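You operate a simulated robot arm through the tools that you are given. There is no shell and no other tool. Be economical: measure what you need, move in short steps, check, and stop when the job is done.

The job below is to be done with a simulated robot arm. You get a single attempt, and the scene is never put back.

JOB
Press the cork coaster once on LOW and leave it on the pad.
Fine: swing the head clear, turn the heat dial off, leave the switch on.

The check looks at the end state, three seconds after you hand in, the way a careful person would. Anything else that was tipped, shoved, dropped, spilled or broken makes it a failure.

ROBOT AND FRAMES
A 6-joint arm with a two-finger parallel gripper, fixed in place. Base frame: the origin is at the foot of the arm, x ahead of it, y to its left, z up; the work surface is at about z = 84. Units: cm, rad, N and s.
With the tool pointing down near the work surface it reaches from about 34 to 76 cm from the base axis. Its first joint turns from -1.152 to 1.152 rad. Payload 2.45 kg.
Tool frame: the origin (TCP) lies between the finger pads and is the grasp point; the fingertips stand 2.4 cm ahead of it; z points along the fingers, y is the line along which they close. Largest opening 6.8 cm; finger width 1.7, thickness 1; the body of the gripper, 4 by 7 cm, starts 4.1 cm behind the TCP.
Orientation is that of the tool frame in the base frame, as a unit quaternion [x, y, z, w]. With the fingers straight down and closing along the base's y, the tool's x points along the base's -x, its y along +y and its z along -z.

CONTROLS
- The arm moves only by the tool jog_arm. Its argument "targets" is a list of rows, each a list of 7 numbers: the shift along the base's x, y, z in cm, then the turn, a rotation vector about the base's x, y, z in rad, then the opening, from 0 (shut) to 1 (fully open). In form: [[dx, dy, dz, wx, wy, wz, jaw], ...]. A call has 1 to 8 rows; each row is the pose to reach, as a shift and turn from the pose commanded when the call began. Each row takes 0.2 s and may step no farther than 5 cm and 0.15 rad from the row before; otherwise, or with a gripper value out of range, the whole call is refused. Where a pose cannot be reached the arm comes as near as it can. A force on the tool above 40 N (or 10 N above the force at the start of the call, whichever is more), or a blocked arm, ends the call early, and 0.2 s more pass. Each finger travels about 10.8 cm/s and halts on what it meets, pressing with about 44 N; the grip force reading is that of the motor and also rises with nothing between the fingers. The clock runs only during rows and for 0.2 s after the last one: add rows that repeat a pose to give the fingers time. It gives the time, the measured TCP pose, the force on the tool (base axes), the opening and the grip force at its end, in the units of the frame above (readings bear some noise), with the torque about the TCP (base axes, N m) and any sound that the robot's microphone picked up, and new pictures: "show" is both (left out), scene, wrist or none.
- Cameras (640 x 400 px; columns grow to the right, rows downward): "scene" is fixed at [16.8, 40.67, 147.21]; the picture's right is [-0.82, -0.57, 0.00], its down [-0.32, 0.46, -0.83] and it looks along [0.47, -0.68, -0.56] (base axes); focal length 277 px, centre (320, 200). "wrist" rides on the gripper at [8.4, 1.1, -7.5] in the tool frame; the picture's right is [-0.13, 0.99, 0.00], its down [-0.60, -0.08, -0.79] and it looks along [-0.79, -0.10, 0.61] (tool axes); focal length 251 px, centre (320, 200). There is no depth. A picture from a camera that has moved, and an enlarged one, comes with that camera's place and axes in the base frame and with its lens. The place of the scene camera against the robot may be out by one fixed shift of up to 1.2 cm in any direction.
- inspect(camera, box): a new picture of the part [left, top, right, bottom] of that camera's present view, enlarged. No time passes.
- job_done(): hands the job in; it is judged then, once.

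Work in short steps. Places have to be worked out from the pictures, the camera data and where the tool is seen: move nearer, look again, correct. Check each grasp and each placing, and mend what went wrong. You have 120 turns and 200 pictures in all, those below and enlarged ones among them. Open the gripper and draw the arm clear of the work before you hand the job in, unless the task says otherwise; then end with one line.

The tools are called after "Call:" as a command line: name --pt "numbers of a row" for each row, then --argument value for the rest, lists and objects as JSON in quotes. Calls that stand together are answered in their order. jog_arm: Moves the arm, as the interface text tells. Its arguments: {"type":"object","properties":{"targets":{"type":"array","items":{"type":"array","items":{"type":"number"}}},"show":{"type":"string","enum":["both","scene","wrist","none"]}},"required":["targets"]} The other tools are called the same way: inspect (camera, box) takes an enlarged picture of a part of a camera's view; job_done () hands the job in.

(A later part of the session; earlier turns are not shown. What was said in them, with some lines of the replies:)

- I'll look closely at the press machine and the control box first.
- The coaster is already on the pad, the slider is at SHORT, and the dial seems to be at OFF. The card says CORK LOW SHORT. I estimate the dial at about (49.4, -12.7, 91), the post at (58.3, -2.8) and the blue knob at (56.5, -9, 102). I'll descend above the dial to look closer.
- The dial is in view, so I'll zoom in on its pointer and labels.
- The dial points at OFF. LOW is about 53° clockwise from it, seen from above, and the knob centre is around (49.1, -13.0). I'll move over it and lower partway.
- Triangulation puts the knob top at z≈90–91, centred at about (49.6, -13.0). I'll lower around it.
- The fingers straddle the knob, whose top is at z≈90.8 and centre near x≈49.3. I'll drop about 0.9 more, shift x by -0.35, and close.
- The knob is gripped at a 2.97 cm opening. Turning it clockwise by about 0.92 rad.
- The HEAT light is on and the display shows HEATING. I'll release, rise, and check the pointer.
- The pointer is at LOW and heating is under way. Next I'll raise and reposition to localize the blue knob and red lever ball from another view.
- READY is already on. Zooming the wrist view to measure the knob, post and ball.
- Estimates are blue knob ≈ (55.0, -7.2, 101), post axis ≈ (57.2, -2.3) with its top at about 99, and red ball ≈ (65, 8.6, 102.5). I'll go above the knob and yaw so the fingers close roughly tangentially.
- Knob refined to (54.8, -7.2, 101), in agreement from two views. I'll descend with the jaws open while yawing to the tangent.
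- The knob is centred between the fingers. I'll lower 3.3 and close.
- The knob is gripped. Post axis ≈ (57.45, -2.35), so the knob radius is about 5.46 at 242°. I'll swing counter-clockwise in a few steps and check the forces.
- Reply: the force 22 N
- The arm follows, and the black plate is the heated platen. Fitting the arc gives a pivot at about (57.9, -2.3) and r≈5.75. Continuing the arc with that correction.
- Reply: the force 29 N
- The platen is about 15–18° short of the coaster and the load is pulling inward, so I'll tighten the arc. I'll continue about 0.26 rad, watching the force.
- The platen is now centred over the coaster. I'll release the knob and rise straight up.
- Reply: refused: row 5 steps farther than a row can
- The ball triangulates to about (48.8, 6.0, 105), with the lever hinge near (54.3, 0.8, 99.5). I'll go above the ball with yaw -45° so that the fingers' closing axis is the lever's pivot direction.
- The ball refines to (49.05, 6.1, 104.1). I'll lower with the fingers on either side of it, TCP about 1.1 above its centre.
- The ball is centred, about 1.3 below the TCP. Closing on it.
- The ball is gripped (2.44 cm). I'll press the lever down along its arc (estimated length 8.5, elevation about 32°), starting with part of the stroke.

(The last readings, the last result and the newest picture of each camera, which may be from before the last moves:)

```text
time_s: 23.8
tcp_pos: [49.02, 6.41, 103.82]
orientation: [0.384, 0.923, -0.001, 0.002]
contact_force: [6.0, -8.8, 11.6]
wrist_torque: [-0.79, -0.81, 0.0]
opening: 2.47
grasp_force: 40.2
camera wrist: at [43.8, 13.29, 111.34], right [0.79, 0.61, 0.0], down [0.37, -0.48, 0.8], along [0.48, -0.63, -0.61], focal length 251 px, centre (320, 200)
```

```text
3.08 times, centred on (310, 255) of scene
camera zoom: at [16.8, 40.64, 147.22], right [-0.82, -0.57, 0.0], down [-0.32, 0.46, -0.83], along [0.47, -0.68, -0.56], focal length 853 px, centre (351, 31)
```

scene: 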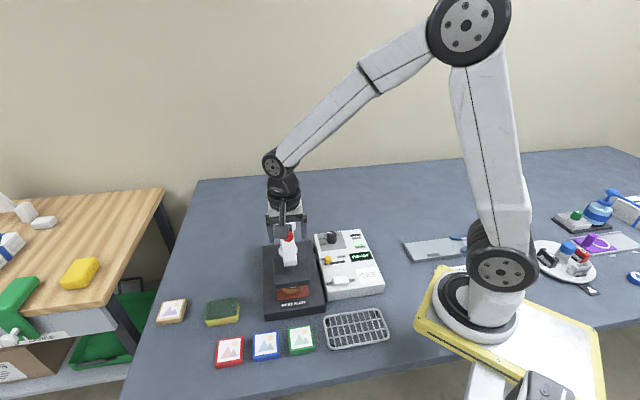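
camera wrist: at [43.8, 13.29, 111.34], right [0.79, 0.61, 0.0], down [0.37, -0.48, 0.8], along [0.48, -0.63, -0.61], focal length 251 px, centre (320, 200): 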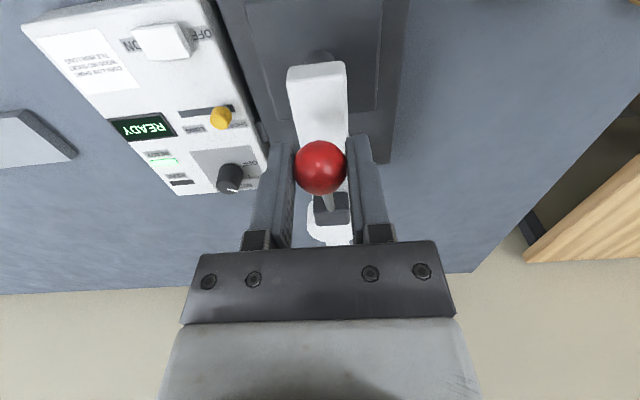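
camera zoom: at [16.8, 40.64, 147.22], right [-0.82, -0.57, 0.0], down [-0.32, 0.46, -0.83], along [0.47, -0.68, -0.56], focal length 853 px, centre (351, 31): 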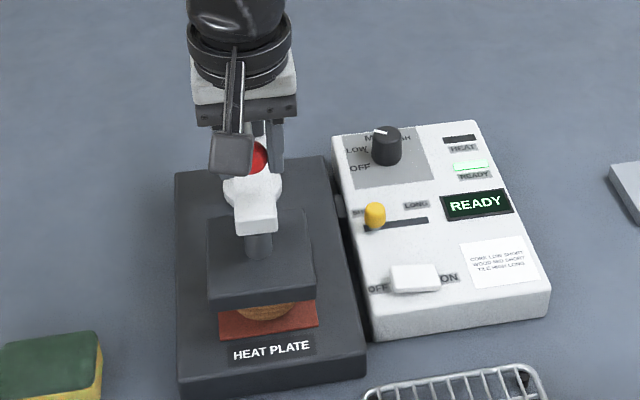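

The platen is descending. I'll continue down with slightly less outward motion.

Call:
jog_arm --pt "0 -0.05 -0.35 0 0 0 0.25" --pt "-0.05 0 -0.7 0 0 0 0.25" --pt "-0.1 0.05 -1.05 0 0 0 0.25" --pt "-0.13 0.08 -1.4 0 0 0 0.25" --show "wrist"

Call:
inspect --camera "scene" --box '[220, 190, 400, 320]'

```text
time_s: 24.8
tcp_pos: [48.72, 6.49, 102.36]
orientation: [0.384, 0.923, -0.002, 0.0]
contact_force: [-5.8, 5.4, 14.8]
wrist_torque: [-0.51, -0.49, 0.04]
opening: 2.47
grasp_force: 40.7
camera wrist: at [43.54, 13.35, 109.82], right [0.79, 0.61, 0.0], down [0.37, -0.48, 0.79], along [0.48, -0.63, -0.61], focal length 251 px, centre (320, 200)
```

wrist: 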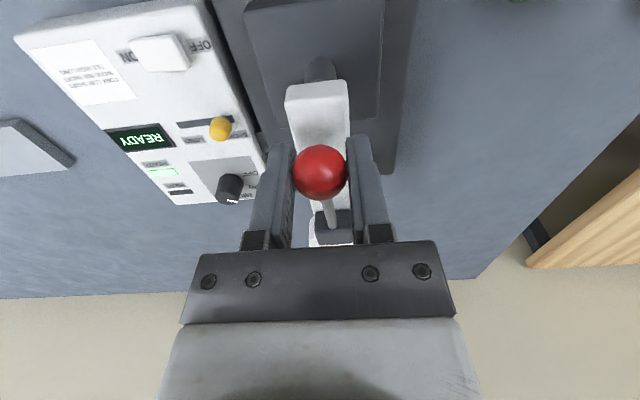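

```text
3.08 times, centred on (310, 255) of scene
camera zoom: at [16.75, 40.69, 147.21], right [-0.82, -0.57, 0.0], down [-0.32, 0.46, -0.83], along [0.47, -0.68, -0.56], focal length 853 px, centre (351, 31)
```

zoom: 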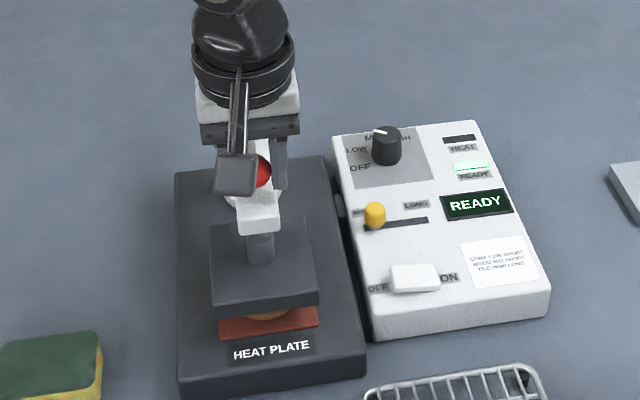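

Nearly touching now. I'll continue slowly with a bit more outward shift.

Call:
jog_arm --pt "-0.15 0.15 -0.3 0 0 0 0.25" --pt "-0.2 0.2 -0.6 0 0 0 0.25" --pt "-0.22 0.22 -0.9 0 0 0 0.25" --pt "-0.24 0.24 -1.2 0 0 0 0.25" --show "wrist"

Call:
inspect --camera "scene" --box '[220, 190, 400, 320]'

```text
time_s: 25.8
tcp_pos: [48.43, 6.7, 101.12]
orientation: [0.385, 0.923, -0.001, 0.002]
contact_force: [10.9, -13.1, 9.4]
wrist_torque: [-0.08, -0.29, -0.06]
opening: 2.46
grasp_force: 40.1
camera wrist: at [43.26, 13.61, 108.65], right [0.8, 0.61, 0.0], down [0.37, -0.48, 0.8], along [0.48, -0.63, -0.61], focal length 251 px, centre (320, 200)
```

wrist: 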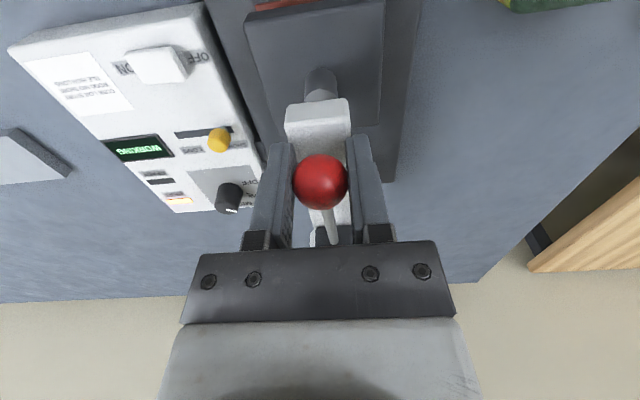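

```text
3.08 times, centred on (310, 255) of scene
camera zoom: at [16.82, 40.63, 147.22], right [-0.82, -0.57, 0.0], down [-0.32, 0.46, -0.83], along [0.47, -0.68, -0.56], focal length 853 px, centre (351, 31)
```

zoom: 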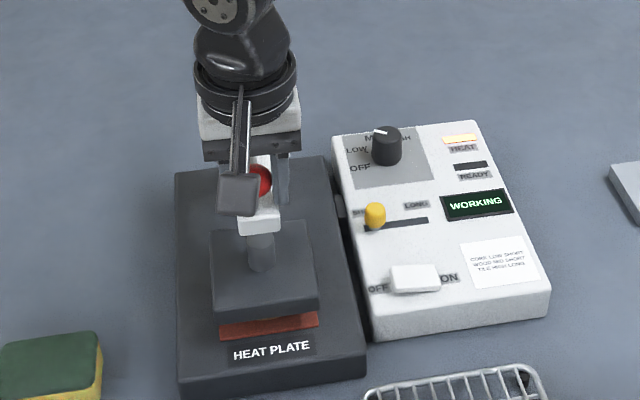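

The display says WORKING. I'll hold in short steps, watching the display.

Call:
jog_arm --pt "0 0 0 0 0 0 0.25" --pt "0 0 0 0 0 0 0.25" --pt "0 0 0 0 0 0 0.25" --pt "0 0 0 0 0 0 0.25" --show "wrist"

```text
time_s: 26.8
tcp_pos: [48.53, 6.68, 101.2]
orientation: [0.385, 0.923, 0.0, 0.001]
contact_force: [13.7, -15.3, 4.6]
wrist_torque: [-0.02, -0.22, -0.14]
opening: 2.47
grasp_force: 39.7
camera wrist: at [43.25, 13.62, 108.66], right [0.8, 0.61, 0.0], down [0.37, -0.48, 0.79], along [0.48, -0.63, -0.61], focal length 251 px, centre (320, 200)
```

wrist: 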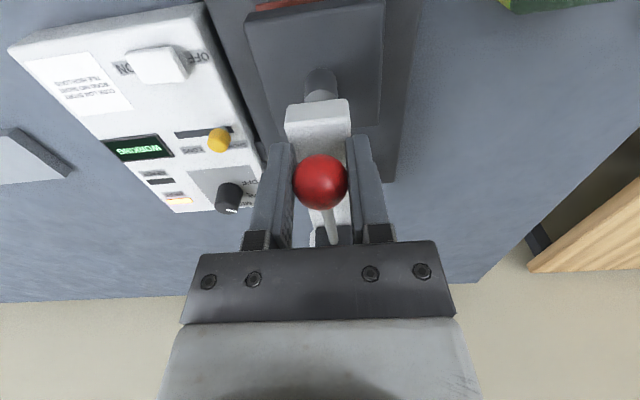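

Still WORKING, so I keep holding.

Call:
jog_arm --pt "0 0 0 0 0 0 0.25" --pt "0 0 0 0 0 0 0.25" --pt "0 0 0 0 0 0 0.25" --pt "0 0 0 0 0 0 0.25" --show "wrist"

```text
time_s: 27.8
tcp_pos: [48.33, 6.72, 101.14]
orientation: [0.384, 0.923, -0.001, 0.001]
contact_force: [13.5, -14.8, 1.3]
wrist_torque: [-0.01, -0.14, -0.12]
opening: 2.47
grasp_force: 39.6
camera wrist: at [43.25, 13.63, 108.66], right [0.8, 0.61, 0.0], down [0.37, -0.48, 0.79], along [0.48, -0.63, -0.61], focal length 251 px, centre (320, 200)
```

wrist: 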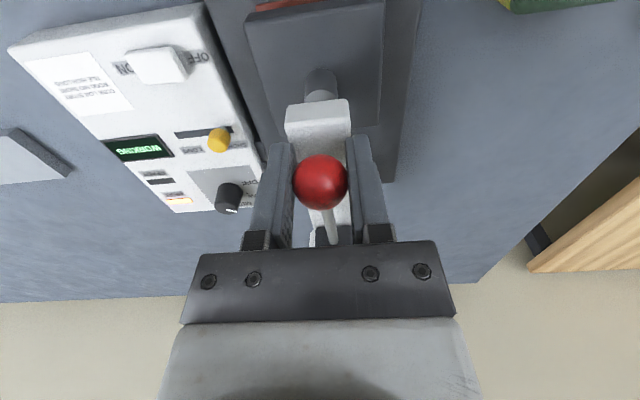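

Still WORKING. I'm holding again.

Call:
jog_arm --pt "0 0 0 0 0 0 0.25" --pt "0 0 0 0 0 0 0.25" --pt "0 0 0 0 0 0 0.25" --pt "0 0 0 0 0 0 0.25" --show "wrist"

```text
time_s: 28.8
tcp_pos: [48.45, 6.75, 101.15]
orientation: [0.385, 0.923, -0.001, 0.0]
contact_force: [11.9, -13.0, 1.9]
wrist_torque: [-0.05, -0.19, -0.01]
opening: 2.48
grasp_force: 40.2
camera wrist: at [43.25, 13.64, 108.66], right [0.8, 0.61, 0.0], down [0.37, -0.48, 0.79], along [0.48, -0.63, -0.61], focal length 251 px, centre (320, 200)
```

wrist: 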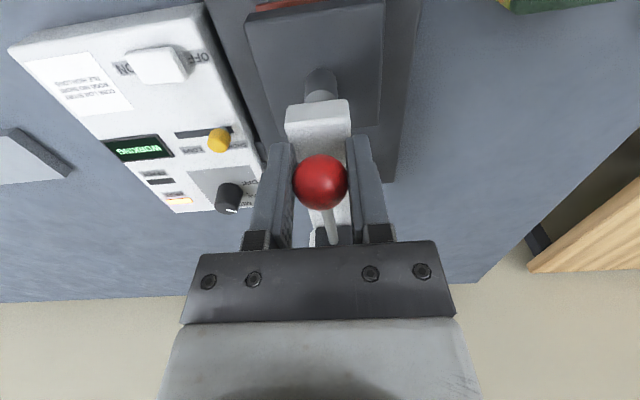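

Still WORKING, so I keep holding.

Call:
jog_arm --pt "0 0 0 0 0 0 0.25" --pt "0 0 0 0 0 0 0.25" --pt "0 0 0 0 0 0 0.25" --pt "0 0 0 0 0 0 0.25" --show "wrist"

```text
time_s: 29.8
tcp_pos: [48.4, 6.74, 101.14]
orientation: [0.384, 0.923, -0.001, 0.0]
contact_force: [11.4, -11.2, -0.2]
wrist_torque: [-0.05, -0.1, 0.01]
opening: 2.48
grasp_force: 40.5
camera wrist: at [43.24, 13.65, 108.66], right [0.8, 0.61, 0.0], down [0.37, -0.48, 0.79], along [0.48, -0.63, -0.61], focal length 251 px, centre (320, 200)
```

wrist: 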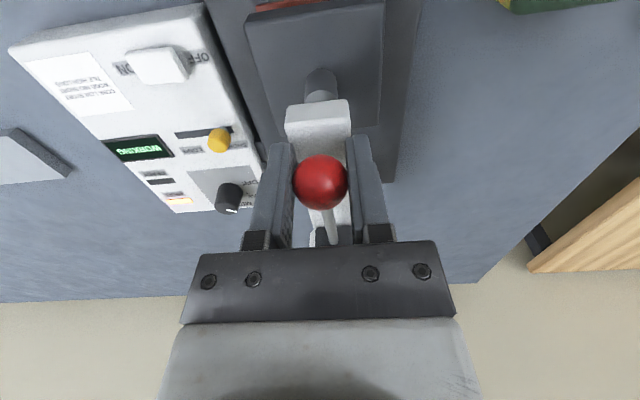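

Still WORKING. I'm holding again.

Call:
jog_arm --pt "0 0 0 0 0 0 0.25" --pt "0 0 0 0 0 0 0.25" --pt "0 0 0 0 0 0 0.25" --pt "0 0 0 0 0 0 0.25" --show "wrist"

```text
time_s: 30.8
tcp_pos: [48.47, 6.75, 101.17]
orientation: [0.385, 0.923, -0.001, 0.001]
contact_force: [9.2, -10.1, 0.5]
wrist_torque: [0.03, -0.13, 0.0]
opening: 2.45
grasp_force: 40.9
camera wrist: at [43.23, 13.65, 108.66], right [0.8, 0.61, 0.0], down [0.37, -0.48, 0.79], along [0.48, -0.63, -0.61], focal length 251 px, centre (320, 200)
```

wrist: 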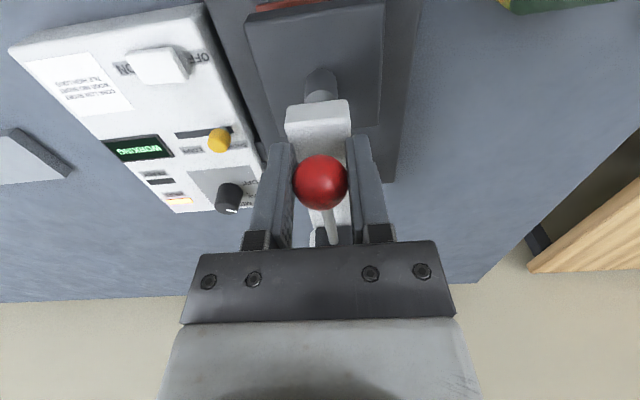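

Still WORKING, so I keep holding.

Call:
jog_arm --pt "0 0 0 0 0 0 0.25" --pt "0 0 0 0 0 0 0.25" --pt "0 0 0 0 0 0 0.25" --pt "0 0 0 0 0 0 0.25" --show "wrist"

```text
time_s: 31.8
tcp_pos: [48.47, 6.7, 101.17]
orientation: [0.383, 0.924, -0.001, 0.001]
contact_force: [8.1, -8.1, 0.5]
wrist_torque: [0.13, 0.13, 0.0]
opening: 2.47
grasp_force: 40.4
camera wrist: at [43.23, 13.65, 108.66], right [0.8, 0.61, 0.0], down [0.37, -0.48, 0.79], along [0.48, -0.63, -0.61], focal length 251 px, centre (320, 200)
```

wrist: 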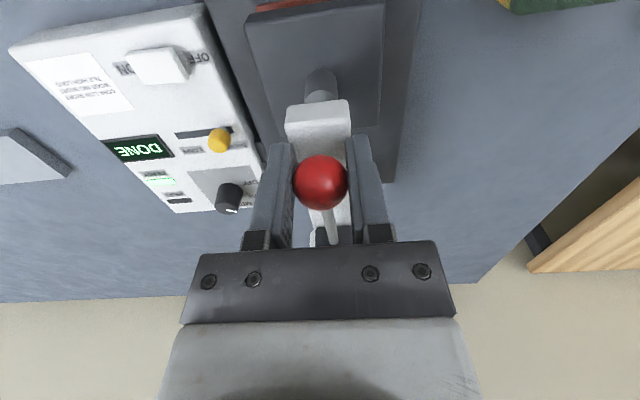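

DONE. I'll raise the lever along the reverse arc right away.

Call:
jog_arm --pt "0.13 -0.13 0.5 0 0 0 0.25" --pt "0.22 -0.22 1.1 0 0 0 0.25" --pt "0.32 -0.3 1.7 0 0 0 0.25" --pt "0.45 -0.4 2.3 0 0 0 0.25" --pt "0.58 -0.52 2.9 0 0 0 0.25" --pt "0.7 -0.65 3.5 0 0 0 0.25" --pt "0.84 -0.78 4.0 0 0 0 0.25"

Call:
inspect --camera "scene" --box '[220, 190, 400, 320]'

```text
time_s: 33.4
tcp_pos: [49.28, 6.13, 104.99]
orientation: [0.384, 0.923, -0.002, -0.001]
contact_force: [-5.1, 4.8, -20.8]
wrist_torque: [0.11, 0.12, 0.03]
opening: 2.47
grasp_force: 40.5
camera wrist: at [44.01, 12.88, 112.43], right [0.8, 0.61, 0.0], down [0.37, -0.48, 0.79], along [0.48, -0.63, -0.61], focal length 251 px, centre (320, 200)
```

scene: 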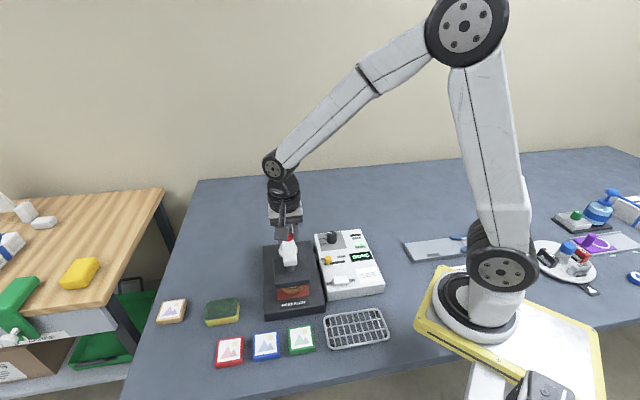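
wrist: 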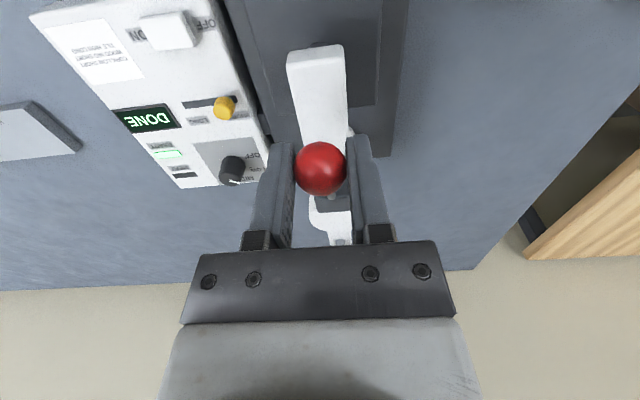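

```text
3.08 times, centred on (310, 255) of scene
camera zoom: at [16.81, 40.69, 147.2], right [-0.82, -0.57, 0.0], down [-0.32, 0.46, -0.83], along [0.47, -0.68, -0.56], focal length 853 px, centre (351, 31)
```

zoom: 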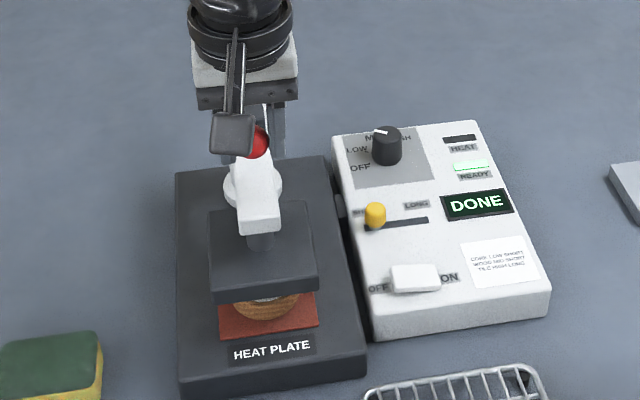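

The lever is almost at its original height. I'll lift it 0.4 more to its top, then release and rise.

Call:
jog_arm --pt "0.1 -0.1 0.3 0 0 0 0.25" --pt "0.1 -0.1 0.4 0 0 0 0.25" --pt "0.1 -0.1 0.4 0 0 0 0.7" --pt "0.1 -0.1 0.4 0 0 0 0.9" --pt "0.1 -0.1 4 0 0 0 0.9" --pt "0.1 -0.1 8 0 0 0 0.9"

Call:
inspect --camera "scene" --box '[220, 190, 400, 320]'

```text
time_s: 34.8
tcp_pos: [49.55, 5.89, 113.37]
orientation: [0.384, 0.923, -0.001, 0.001]
contact_force: [0.1, -0.6, 1.2]
wrist_torque: [-0.01, 0.03, -0.01]
opening: 6.14
grasp_force: 0.0
camera wrist: at [44.38, 12.63, 120.82], right [0.8, 0.61, 0.0], down [0.37, -0.48, 0.79], along [0.48, -0.63, -0.61], focal length 251 px, centre (320, 200)
```

scene: 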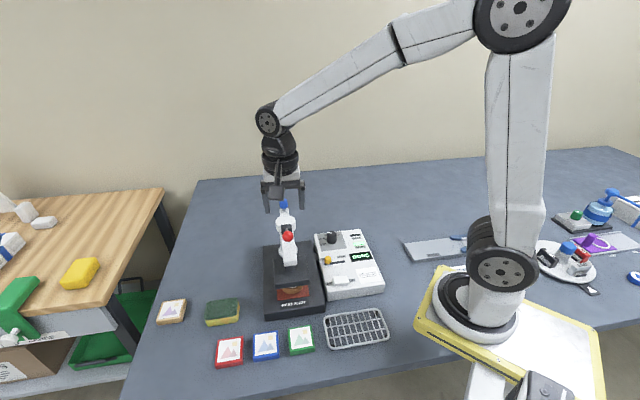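
wrist: 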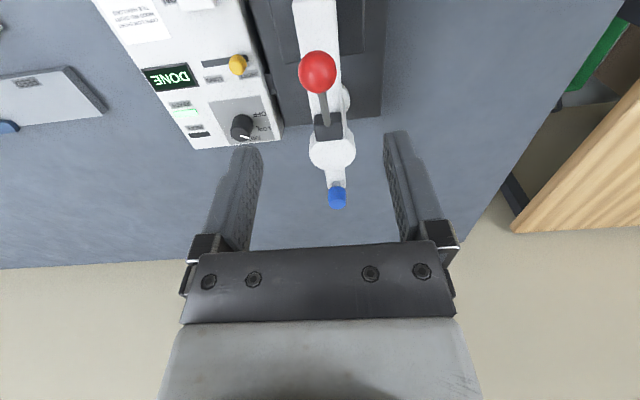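

```text
3.08 times, centred on (310, 255) of scene
camera zoom: at [16.8, 40.67, 147.21], right [-0.82, -0.57, 0.0], down [-0.32, 0.46, -0.83], along [0.47, -0.68, -0.56], focal length 853 px, centre (351, 31)
```

zoom: 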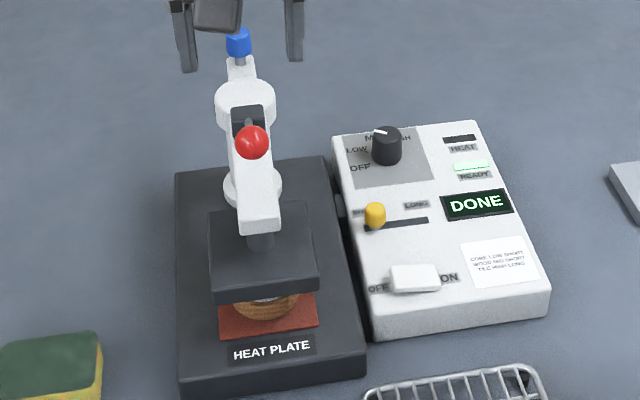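

The press is raised again and the coaster is still on the pad. I'll go back above the blue knob at about (61.65, -6.45).

Call:
jog_arm --pt "3 -3 0 0 0 0.1 0.9" --pt "6 -6 0 0 0 0.2 0.9" --pt "9 -9 0 0 0 0.3 0.9" --pt "12.1 -12.3 0 0 0 0.336 0.9" --pt "12.1 -12.3 -4 0 0 0.336 0.9" --pt "12.1 -12.3 -6 0 0 0.336 0.9" --pt "12.1 -12.3 -6 0 0 0.336 0.9"

```text
time_s: 36.4
tcp_pos: [61.45, -6.42, 106.77]
orientation: [0.225, 0.974, -0.001, 0.001]
contact_force: [0.1, -0.7, 0.6]
wrist_torque: [-0.01, -0.06, 0.0]
opening: 6.13
grasp_force: 0.0
camera wrist: at [54.22, -1.55, 114.22], right [0.55, 0.83, 0.0], down [0.51, -0.33, 0.79], along [0.66, -0.44, -0.61], focal length 251 px, centre (320, 200)
```

scene: 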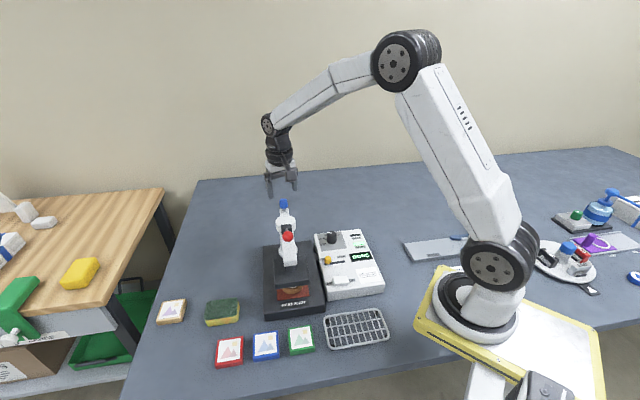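
wrist: 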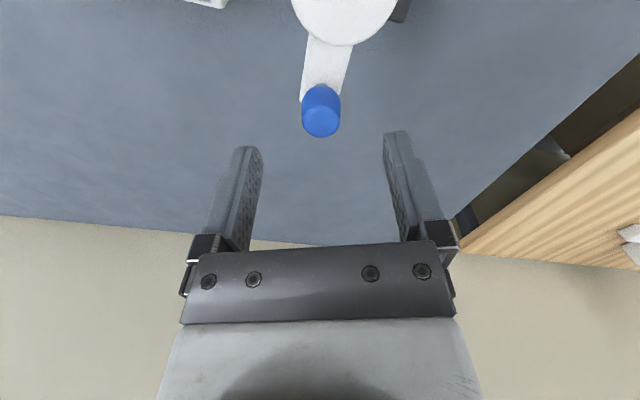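

The knob is centred between the fingers. I'll lower and grip.

Call:
jog_arm --pt "0.1 -0.05 -2.5 0 0 0 0.9" --pt "0.1 -0.05 -4.7 0 0 0 0.9" --pt "0.1 -0.05 -4.7 0 0 0 0.6" --pt "0.1 -0.05 -4.7 0 0 0 0.2" --pt "0.1 -0.05 -4.7 0 0 0 0.2" --show "wrist"

```text
time_s: 37.6
tcp_pos: [61.5, -6.32, 102.3]
orientation: [0.224, 0.975, -0.002, 0.002]
contact_force: [0.8, 1.5, -1.2]
wrist_torque: [-0.19, -0.43, -0.01]
opening: 2.34
grasp_force: 39.5
camera wrist: at [54.38, -1.61, 109.76], right [0.55, 0.83, 0.0], down [0.51, -0.33, 0.79], along [0.66, -0.44, -0.61], focal length 251 px, centre (320, 200)
```

wrist: 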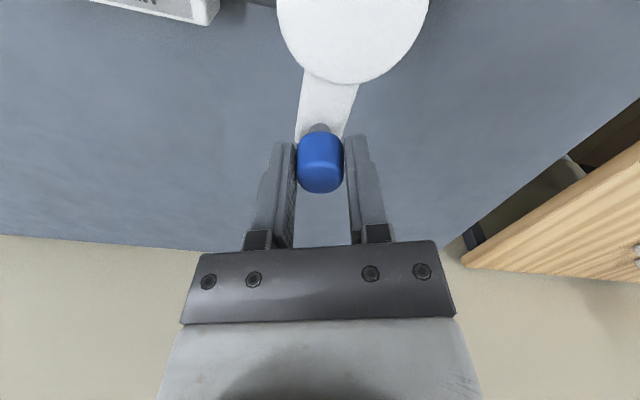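

Gripped. I'll swing back clockwise along the refined arc (pivot (57.8, -2.37), r 5.63), half of it first.

Call:
jog_arm --pt "-0.57 -0.47 0 0 0 -0.131 0.2" --pt "-1.2 -0.86 0 0 0 -0.262 0.2" --pt "-1.87 -1.16 0 0 0 -0.393 0.2" --pt "-2.57 -1.37 0 0 0 -0.524 0.2" --pt "-3.3 -1.48 0 0 0 -0.655 0.2" --show "scene"

```text
time_s: 38.8
tcp_pos: [58.28, -7.78, 102.29]
orientation: [0.527, 0.85, -0.003, -0.001]
contact_force: [-2.5, -5.7, -12.7]
wrist_torque: [-0.08, 0.16, 0.2]
opening: 2.35
grasp_force: 39.4
```

scene: 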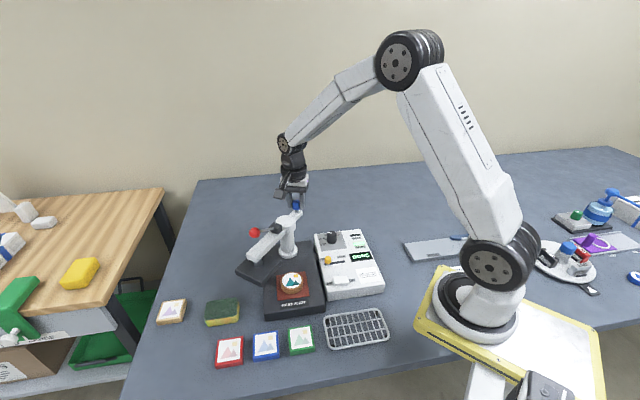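

The coaster stayed on the pad and its print is now dark. Finishing the swing back to the original parking angle.

Call:
jog_arm --pt "-0.74 -0.05 0 0 0 -0.131 0.2" --pt "-1.47 0.03 0 0 0 -0.262 0.2" --pt "-2.19 0.2 0 0 0 -0.393 0.2" --pt "-2.87 0.46 0 0 0 -0.524 0.2" --pt "-3.4 0.75 0 0 0 -0.64 0.2" --show "scene"

Call:
inspect --camera "scene" --box '[210, 190, 400, 320]'

```text
time_s: 40.0
tcp_pos: [54.88, -7.28, 102.28]
orientation: [0.767, 0.641, -0.001, 0.0]
contact_force: [-0.1, -16.8, -20.7]
wrist_torque: [-0.26, 0.08, 0.16]
opening: 2.37
grasp_force: 39.6
```

scene: 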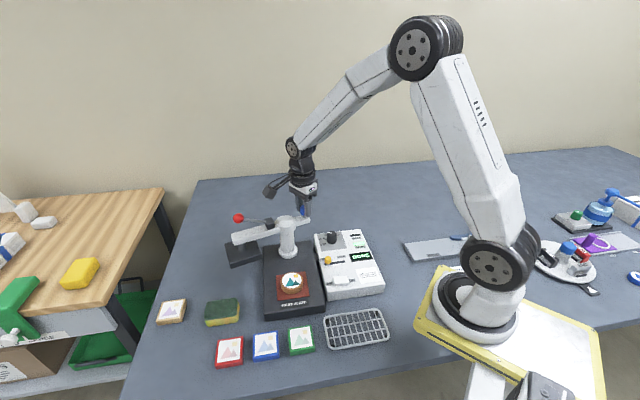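

```text
3.08 times, centred on (305, 255) of scene
camera zoom: at [16.84, 40.62, 147.22], right [-0.82, -0.57, 0.0], down [-0.32, 0.46, -0.83], along [0.47, -0.68, -0.56], focal length 853 px, centre (366, 31)
```

zoom: 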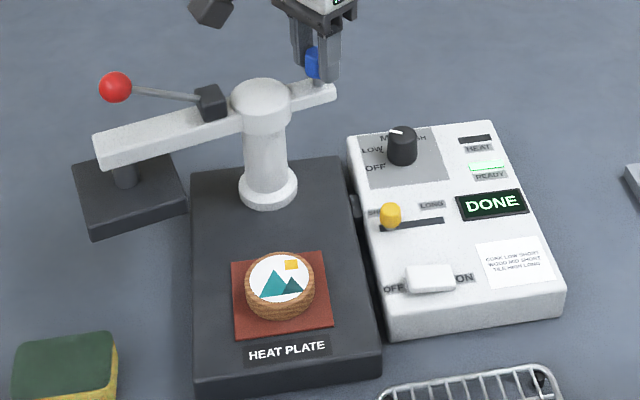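

The head is parked at its original spot and the print looks good. I'll release, rise, and move above the dial with yaw back to -0.92.

Call:
jog_arm --pt "0 0 0 0 0 0 0.6" --pt "0 0 0 0 0 0 0.9" --pt "0 0 4 0 0 0 0.9" --pt "0 0 8 0 0 0.15 0.9" --pt "-1.5 -2 8 0 0 0.3 1" --pt "-3 -4 8 0 0 0.45 1" --pt "-4.5 -5.5 6 0 0 0.6 1" --pt "-5.45 -6.1 2 0 0 0.75 1"

```text
time_s: 41.8
tcp_pos: [49.32, -13.57, 104.69]
orientation: [0.478, 0.878, -0.001, 0.0]
contact_force: [-0.1, -0.4, 0.2]
wrist_torque: [-0.02, 0.03, 0.02]
opening: 6.76
grasp_force: 0.1
camera wrist: at [45.62, -5.7, 112.08], right [0.9, 0.43, 0.0], down [0.26, -0.55, 0.8], along [0.34, -0.72, -0.61], focal length 251 px, centre (320, 200)
```

scene: 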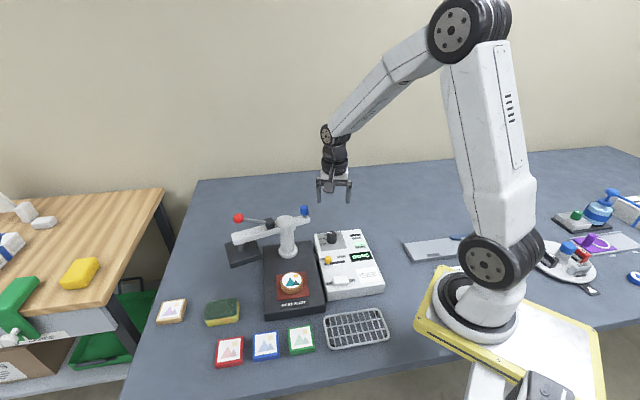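
wrist: 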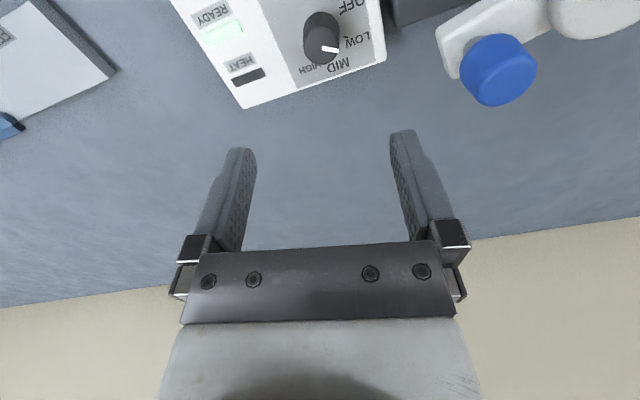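

The dial is in view at LOW. I'll correct y by +0.35 and descend with narrower jaws, which stay clear of the bar end.

Call:
jog_arm --pt "0 0.35 -4 0 0 0.08 0.78" --pt "0 0.35 -7 0 0 0.08 0.78" --pt "0 0.35 -10 0 0 0.08 0.78" --pt "0 0.35 -10 0 0 0.08 0.78"

```text
time_s: 42.8
tcp_pos: [49.45, -12.81, 94.56]
orientation: [0.444, 0.896, -0.002, 0.002]
contact_force: [-0.7, 0.1, 0.5]
wrist_torque: [0.01, 0.02, 0.02]
opening: 5.28
grasp_force: 0.0
camera wrist: at [45.19, -5.33, 102.04], right [0.87, 0.5, 0.0], down [0.3, -0.53, 0.8], along [0.4, -0.69, -0.61], focal length 251 px, centre (320, 200)
```

scene: 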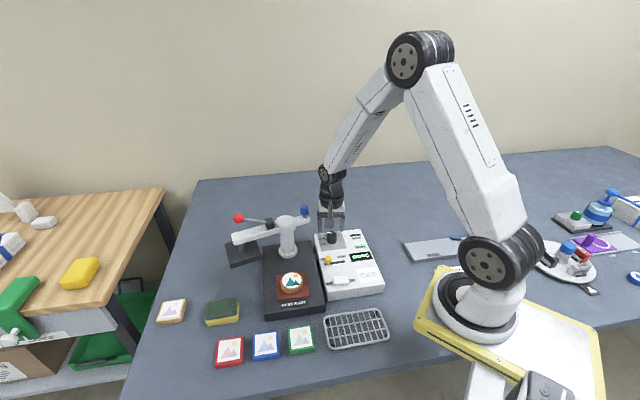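
wrist: 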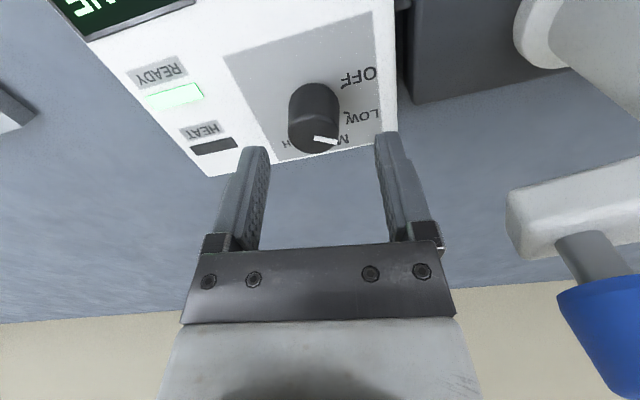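

I'll shift slightly to centre on the knob, then lower and close.

Call:
jog_arm --pt "-0.15 -0.3 -1.5 0 0 0 0.78" --pt "-0.15 -0.3 -3.15 0 0 0 0.78" --pt "-0.15 -0.3 -3.15 0 0 0 0.5" --pt "-0.15 -0.3 -3.15 0 0 0 0.3" --pt "-0.15 -0.3 -3.15 0 0 0 0.3" --show "wrist"

```text
time_s: 44.0
tcp_pos: [49.19, -13.18, 91.49]
orientation: [0.443, 0.897, -0.002, -0.001]
contact_force: [-9.7, -7.4, 1.2]
wrist_torque: [-0.15, 0.38, -0.02]
opening: 2.92
grasp_force: 43.3
camera wrist: at [44.96, -5.64, 98.96], right [0.87, 0.5, 0.0], down [0.31, -0.53, 0.79], along [0.39, -0.69, -0.61], focal length 251 px, centre (320, 200)
```

wrist: 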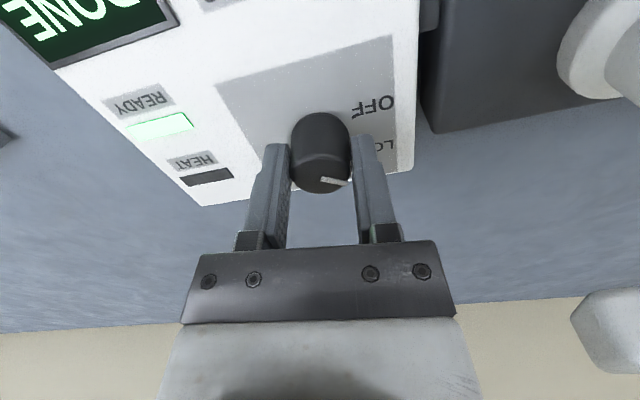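

Gripped. Turning counter-clockwise by about 0.93 rad, back to OFF.

Call:
jog_arm --pt "-0.1 -0.05 0 0 0 0.15 0.3" --pt "-0.1 -0.05 0 0 0 0.3 0.3" --pt "-0.1 -0.05 0 0 0 0.45 0.3" --pt "-0.1 -0.05 0 0 0 0.6 0.3" --pt "-0.1 -0.05 0 0 0 0.75 0.3" --pt "-0.1 -0.05 0 0 0 0.88 0.3" --pt "-0.1 -0.05 0 0 0 0.94 0.3" --show "wrist"

Call:
inspect --camera "scene" --box '[300, 220, 400, 300]'

```text
time_s: 45.5
tcp_pos: [49.3, -13.13, 91.44]
orientation: [0.021, 1.0, -0.001, 0.0]
contact_force: [-5.3, 2.2, 10.1]
wrist_torque: [0.16, -0.08, 0.02]
opening: 2.95
grasp_force: 43.8
stopped in row 7: the force on the tool passed its limit at 40 N (the readings are from after the stop); the commanded pose is now the measured one
camera wrist: at [40.81, -11.66, 98.84], right [0.17, 0.99, 0.0], down [0.6, -0.1, 0.79], along [0.78, -0.14, -0.61], focal length 251 px, centre (320, 200)
```

wrist: 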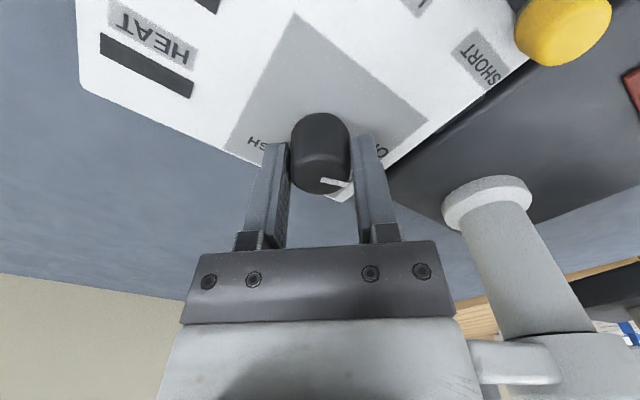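

```text
5.00 times, centred on (350, 260) of scene
camera zoom: at [16.77, 40.68, 147.21], right [-0.82, -0.57, 0.0], down [-0.32, 0.46, -0.83], along [0.47, -0.68, -0.56], focal length 1386 px, centre (170, -100)
```

zoom: 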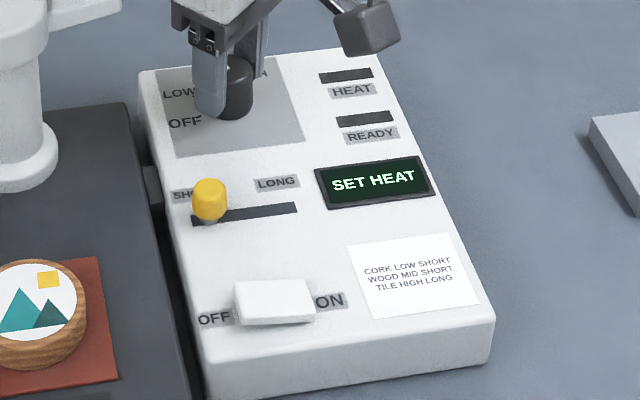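

The turn ended on the OFF stop and the display shows SET HEAT. I'll release and rise clear.

Call:
jog_arm --pt "0 0 0 0 0 0 0.8" --pt "0 0 0 0 0 0 0.8" --pt "0 0 4 0 0 0 0.8" --pt "0 0 9 0 0 0 0.8" --pt "-1 0 13.8 0 0 0 0.8" --pt "-2 -1 18 0 0 0 1" --pt "-2 -1 22.5 0 0 0 1" --pt "-2 -1 27 0 0 0 1"

Call:
inspect --camera "scene" --box '[210, 190, 400, 320]'

Call:
inspect --camera "scene" --box '[300, 220, 400, 300]'

```text
time_s: 47.2
tcp_pos: [47.2, -14.32, 118.51]
orientation: [0.02, 1.0, -0.002, 0.002]
contact_force: [-0.5, -0.4, 0.2]
wrist_torque: [-0.02, 0.04, -0.02]
opening: 6.79
grasp_force: 0.1
camera wrist: at [38.76, -12.82, 125.91], right [0.17, 0.99, 0.0], down [0.6, -0.1, 0.79], along [0.78, -0.14, -0.61], focal length 251 px, centre (320, 200)
```

scene: 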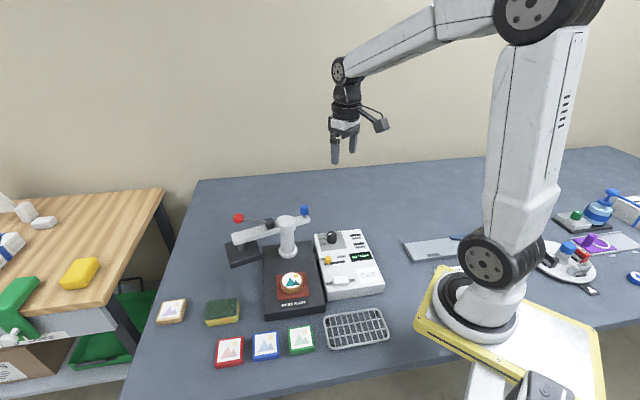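
wrist: 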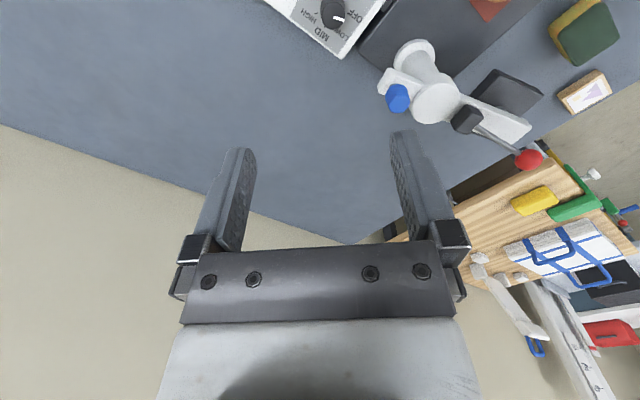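

```text
3.08 times, centred on (305, 255) of scene
camera zoom: at [16.79, 40.67, 147.21], right [-0.82, -0.57, 0.0], down [-0.32, 0.46, -0.83], along [0.47, -0.68, -0.56], focal length 853 px, centre (366, 31)
```

zoom: 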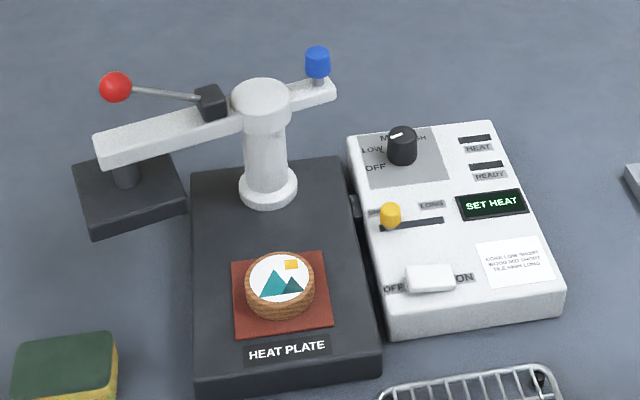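

```text
5.00 times, centred on (350, 260) of scene
camera zoom: at [16.79, 40.67, 147.21], right [-0.82, -0.57, 0.0], down [-0.32, 0.46, -0.83], along [0.47, -0.68, -0.56], focal length 1386 px, centre (170, -100)
```

zoom: 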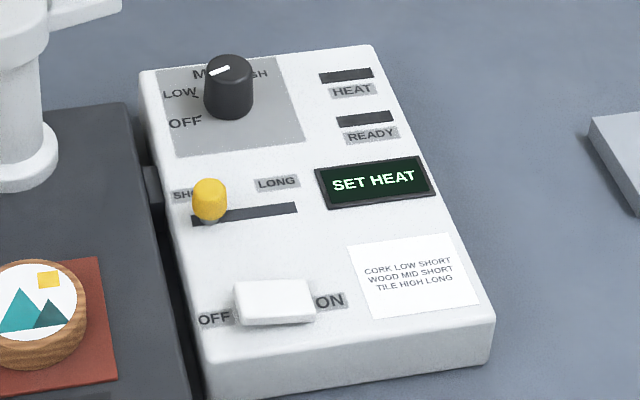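

The end state looks right: the coaster is printed and on the pad, the head is clear, the dial is OFF, the switch is still on, and the arm is clear. Handing in.

Call:
job_done

```text
The job is handed in.
```

I pressed the cork coaster once on LOW with the timer on SHORT, until the display read DONE, and left it on the pad; the head is swung clear, the heat dial is off, and the switch is still on.
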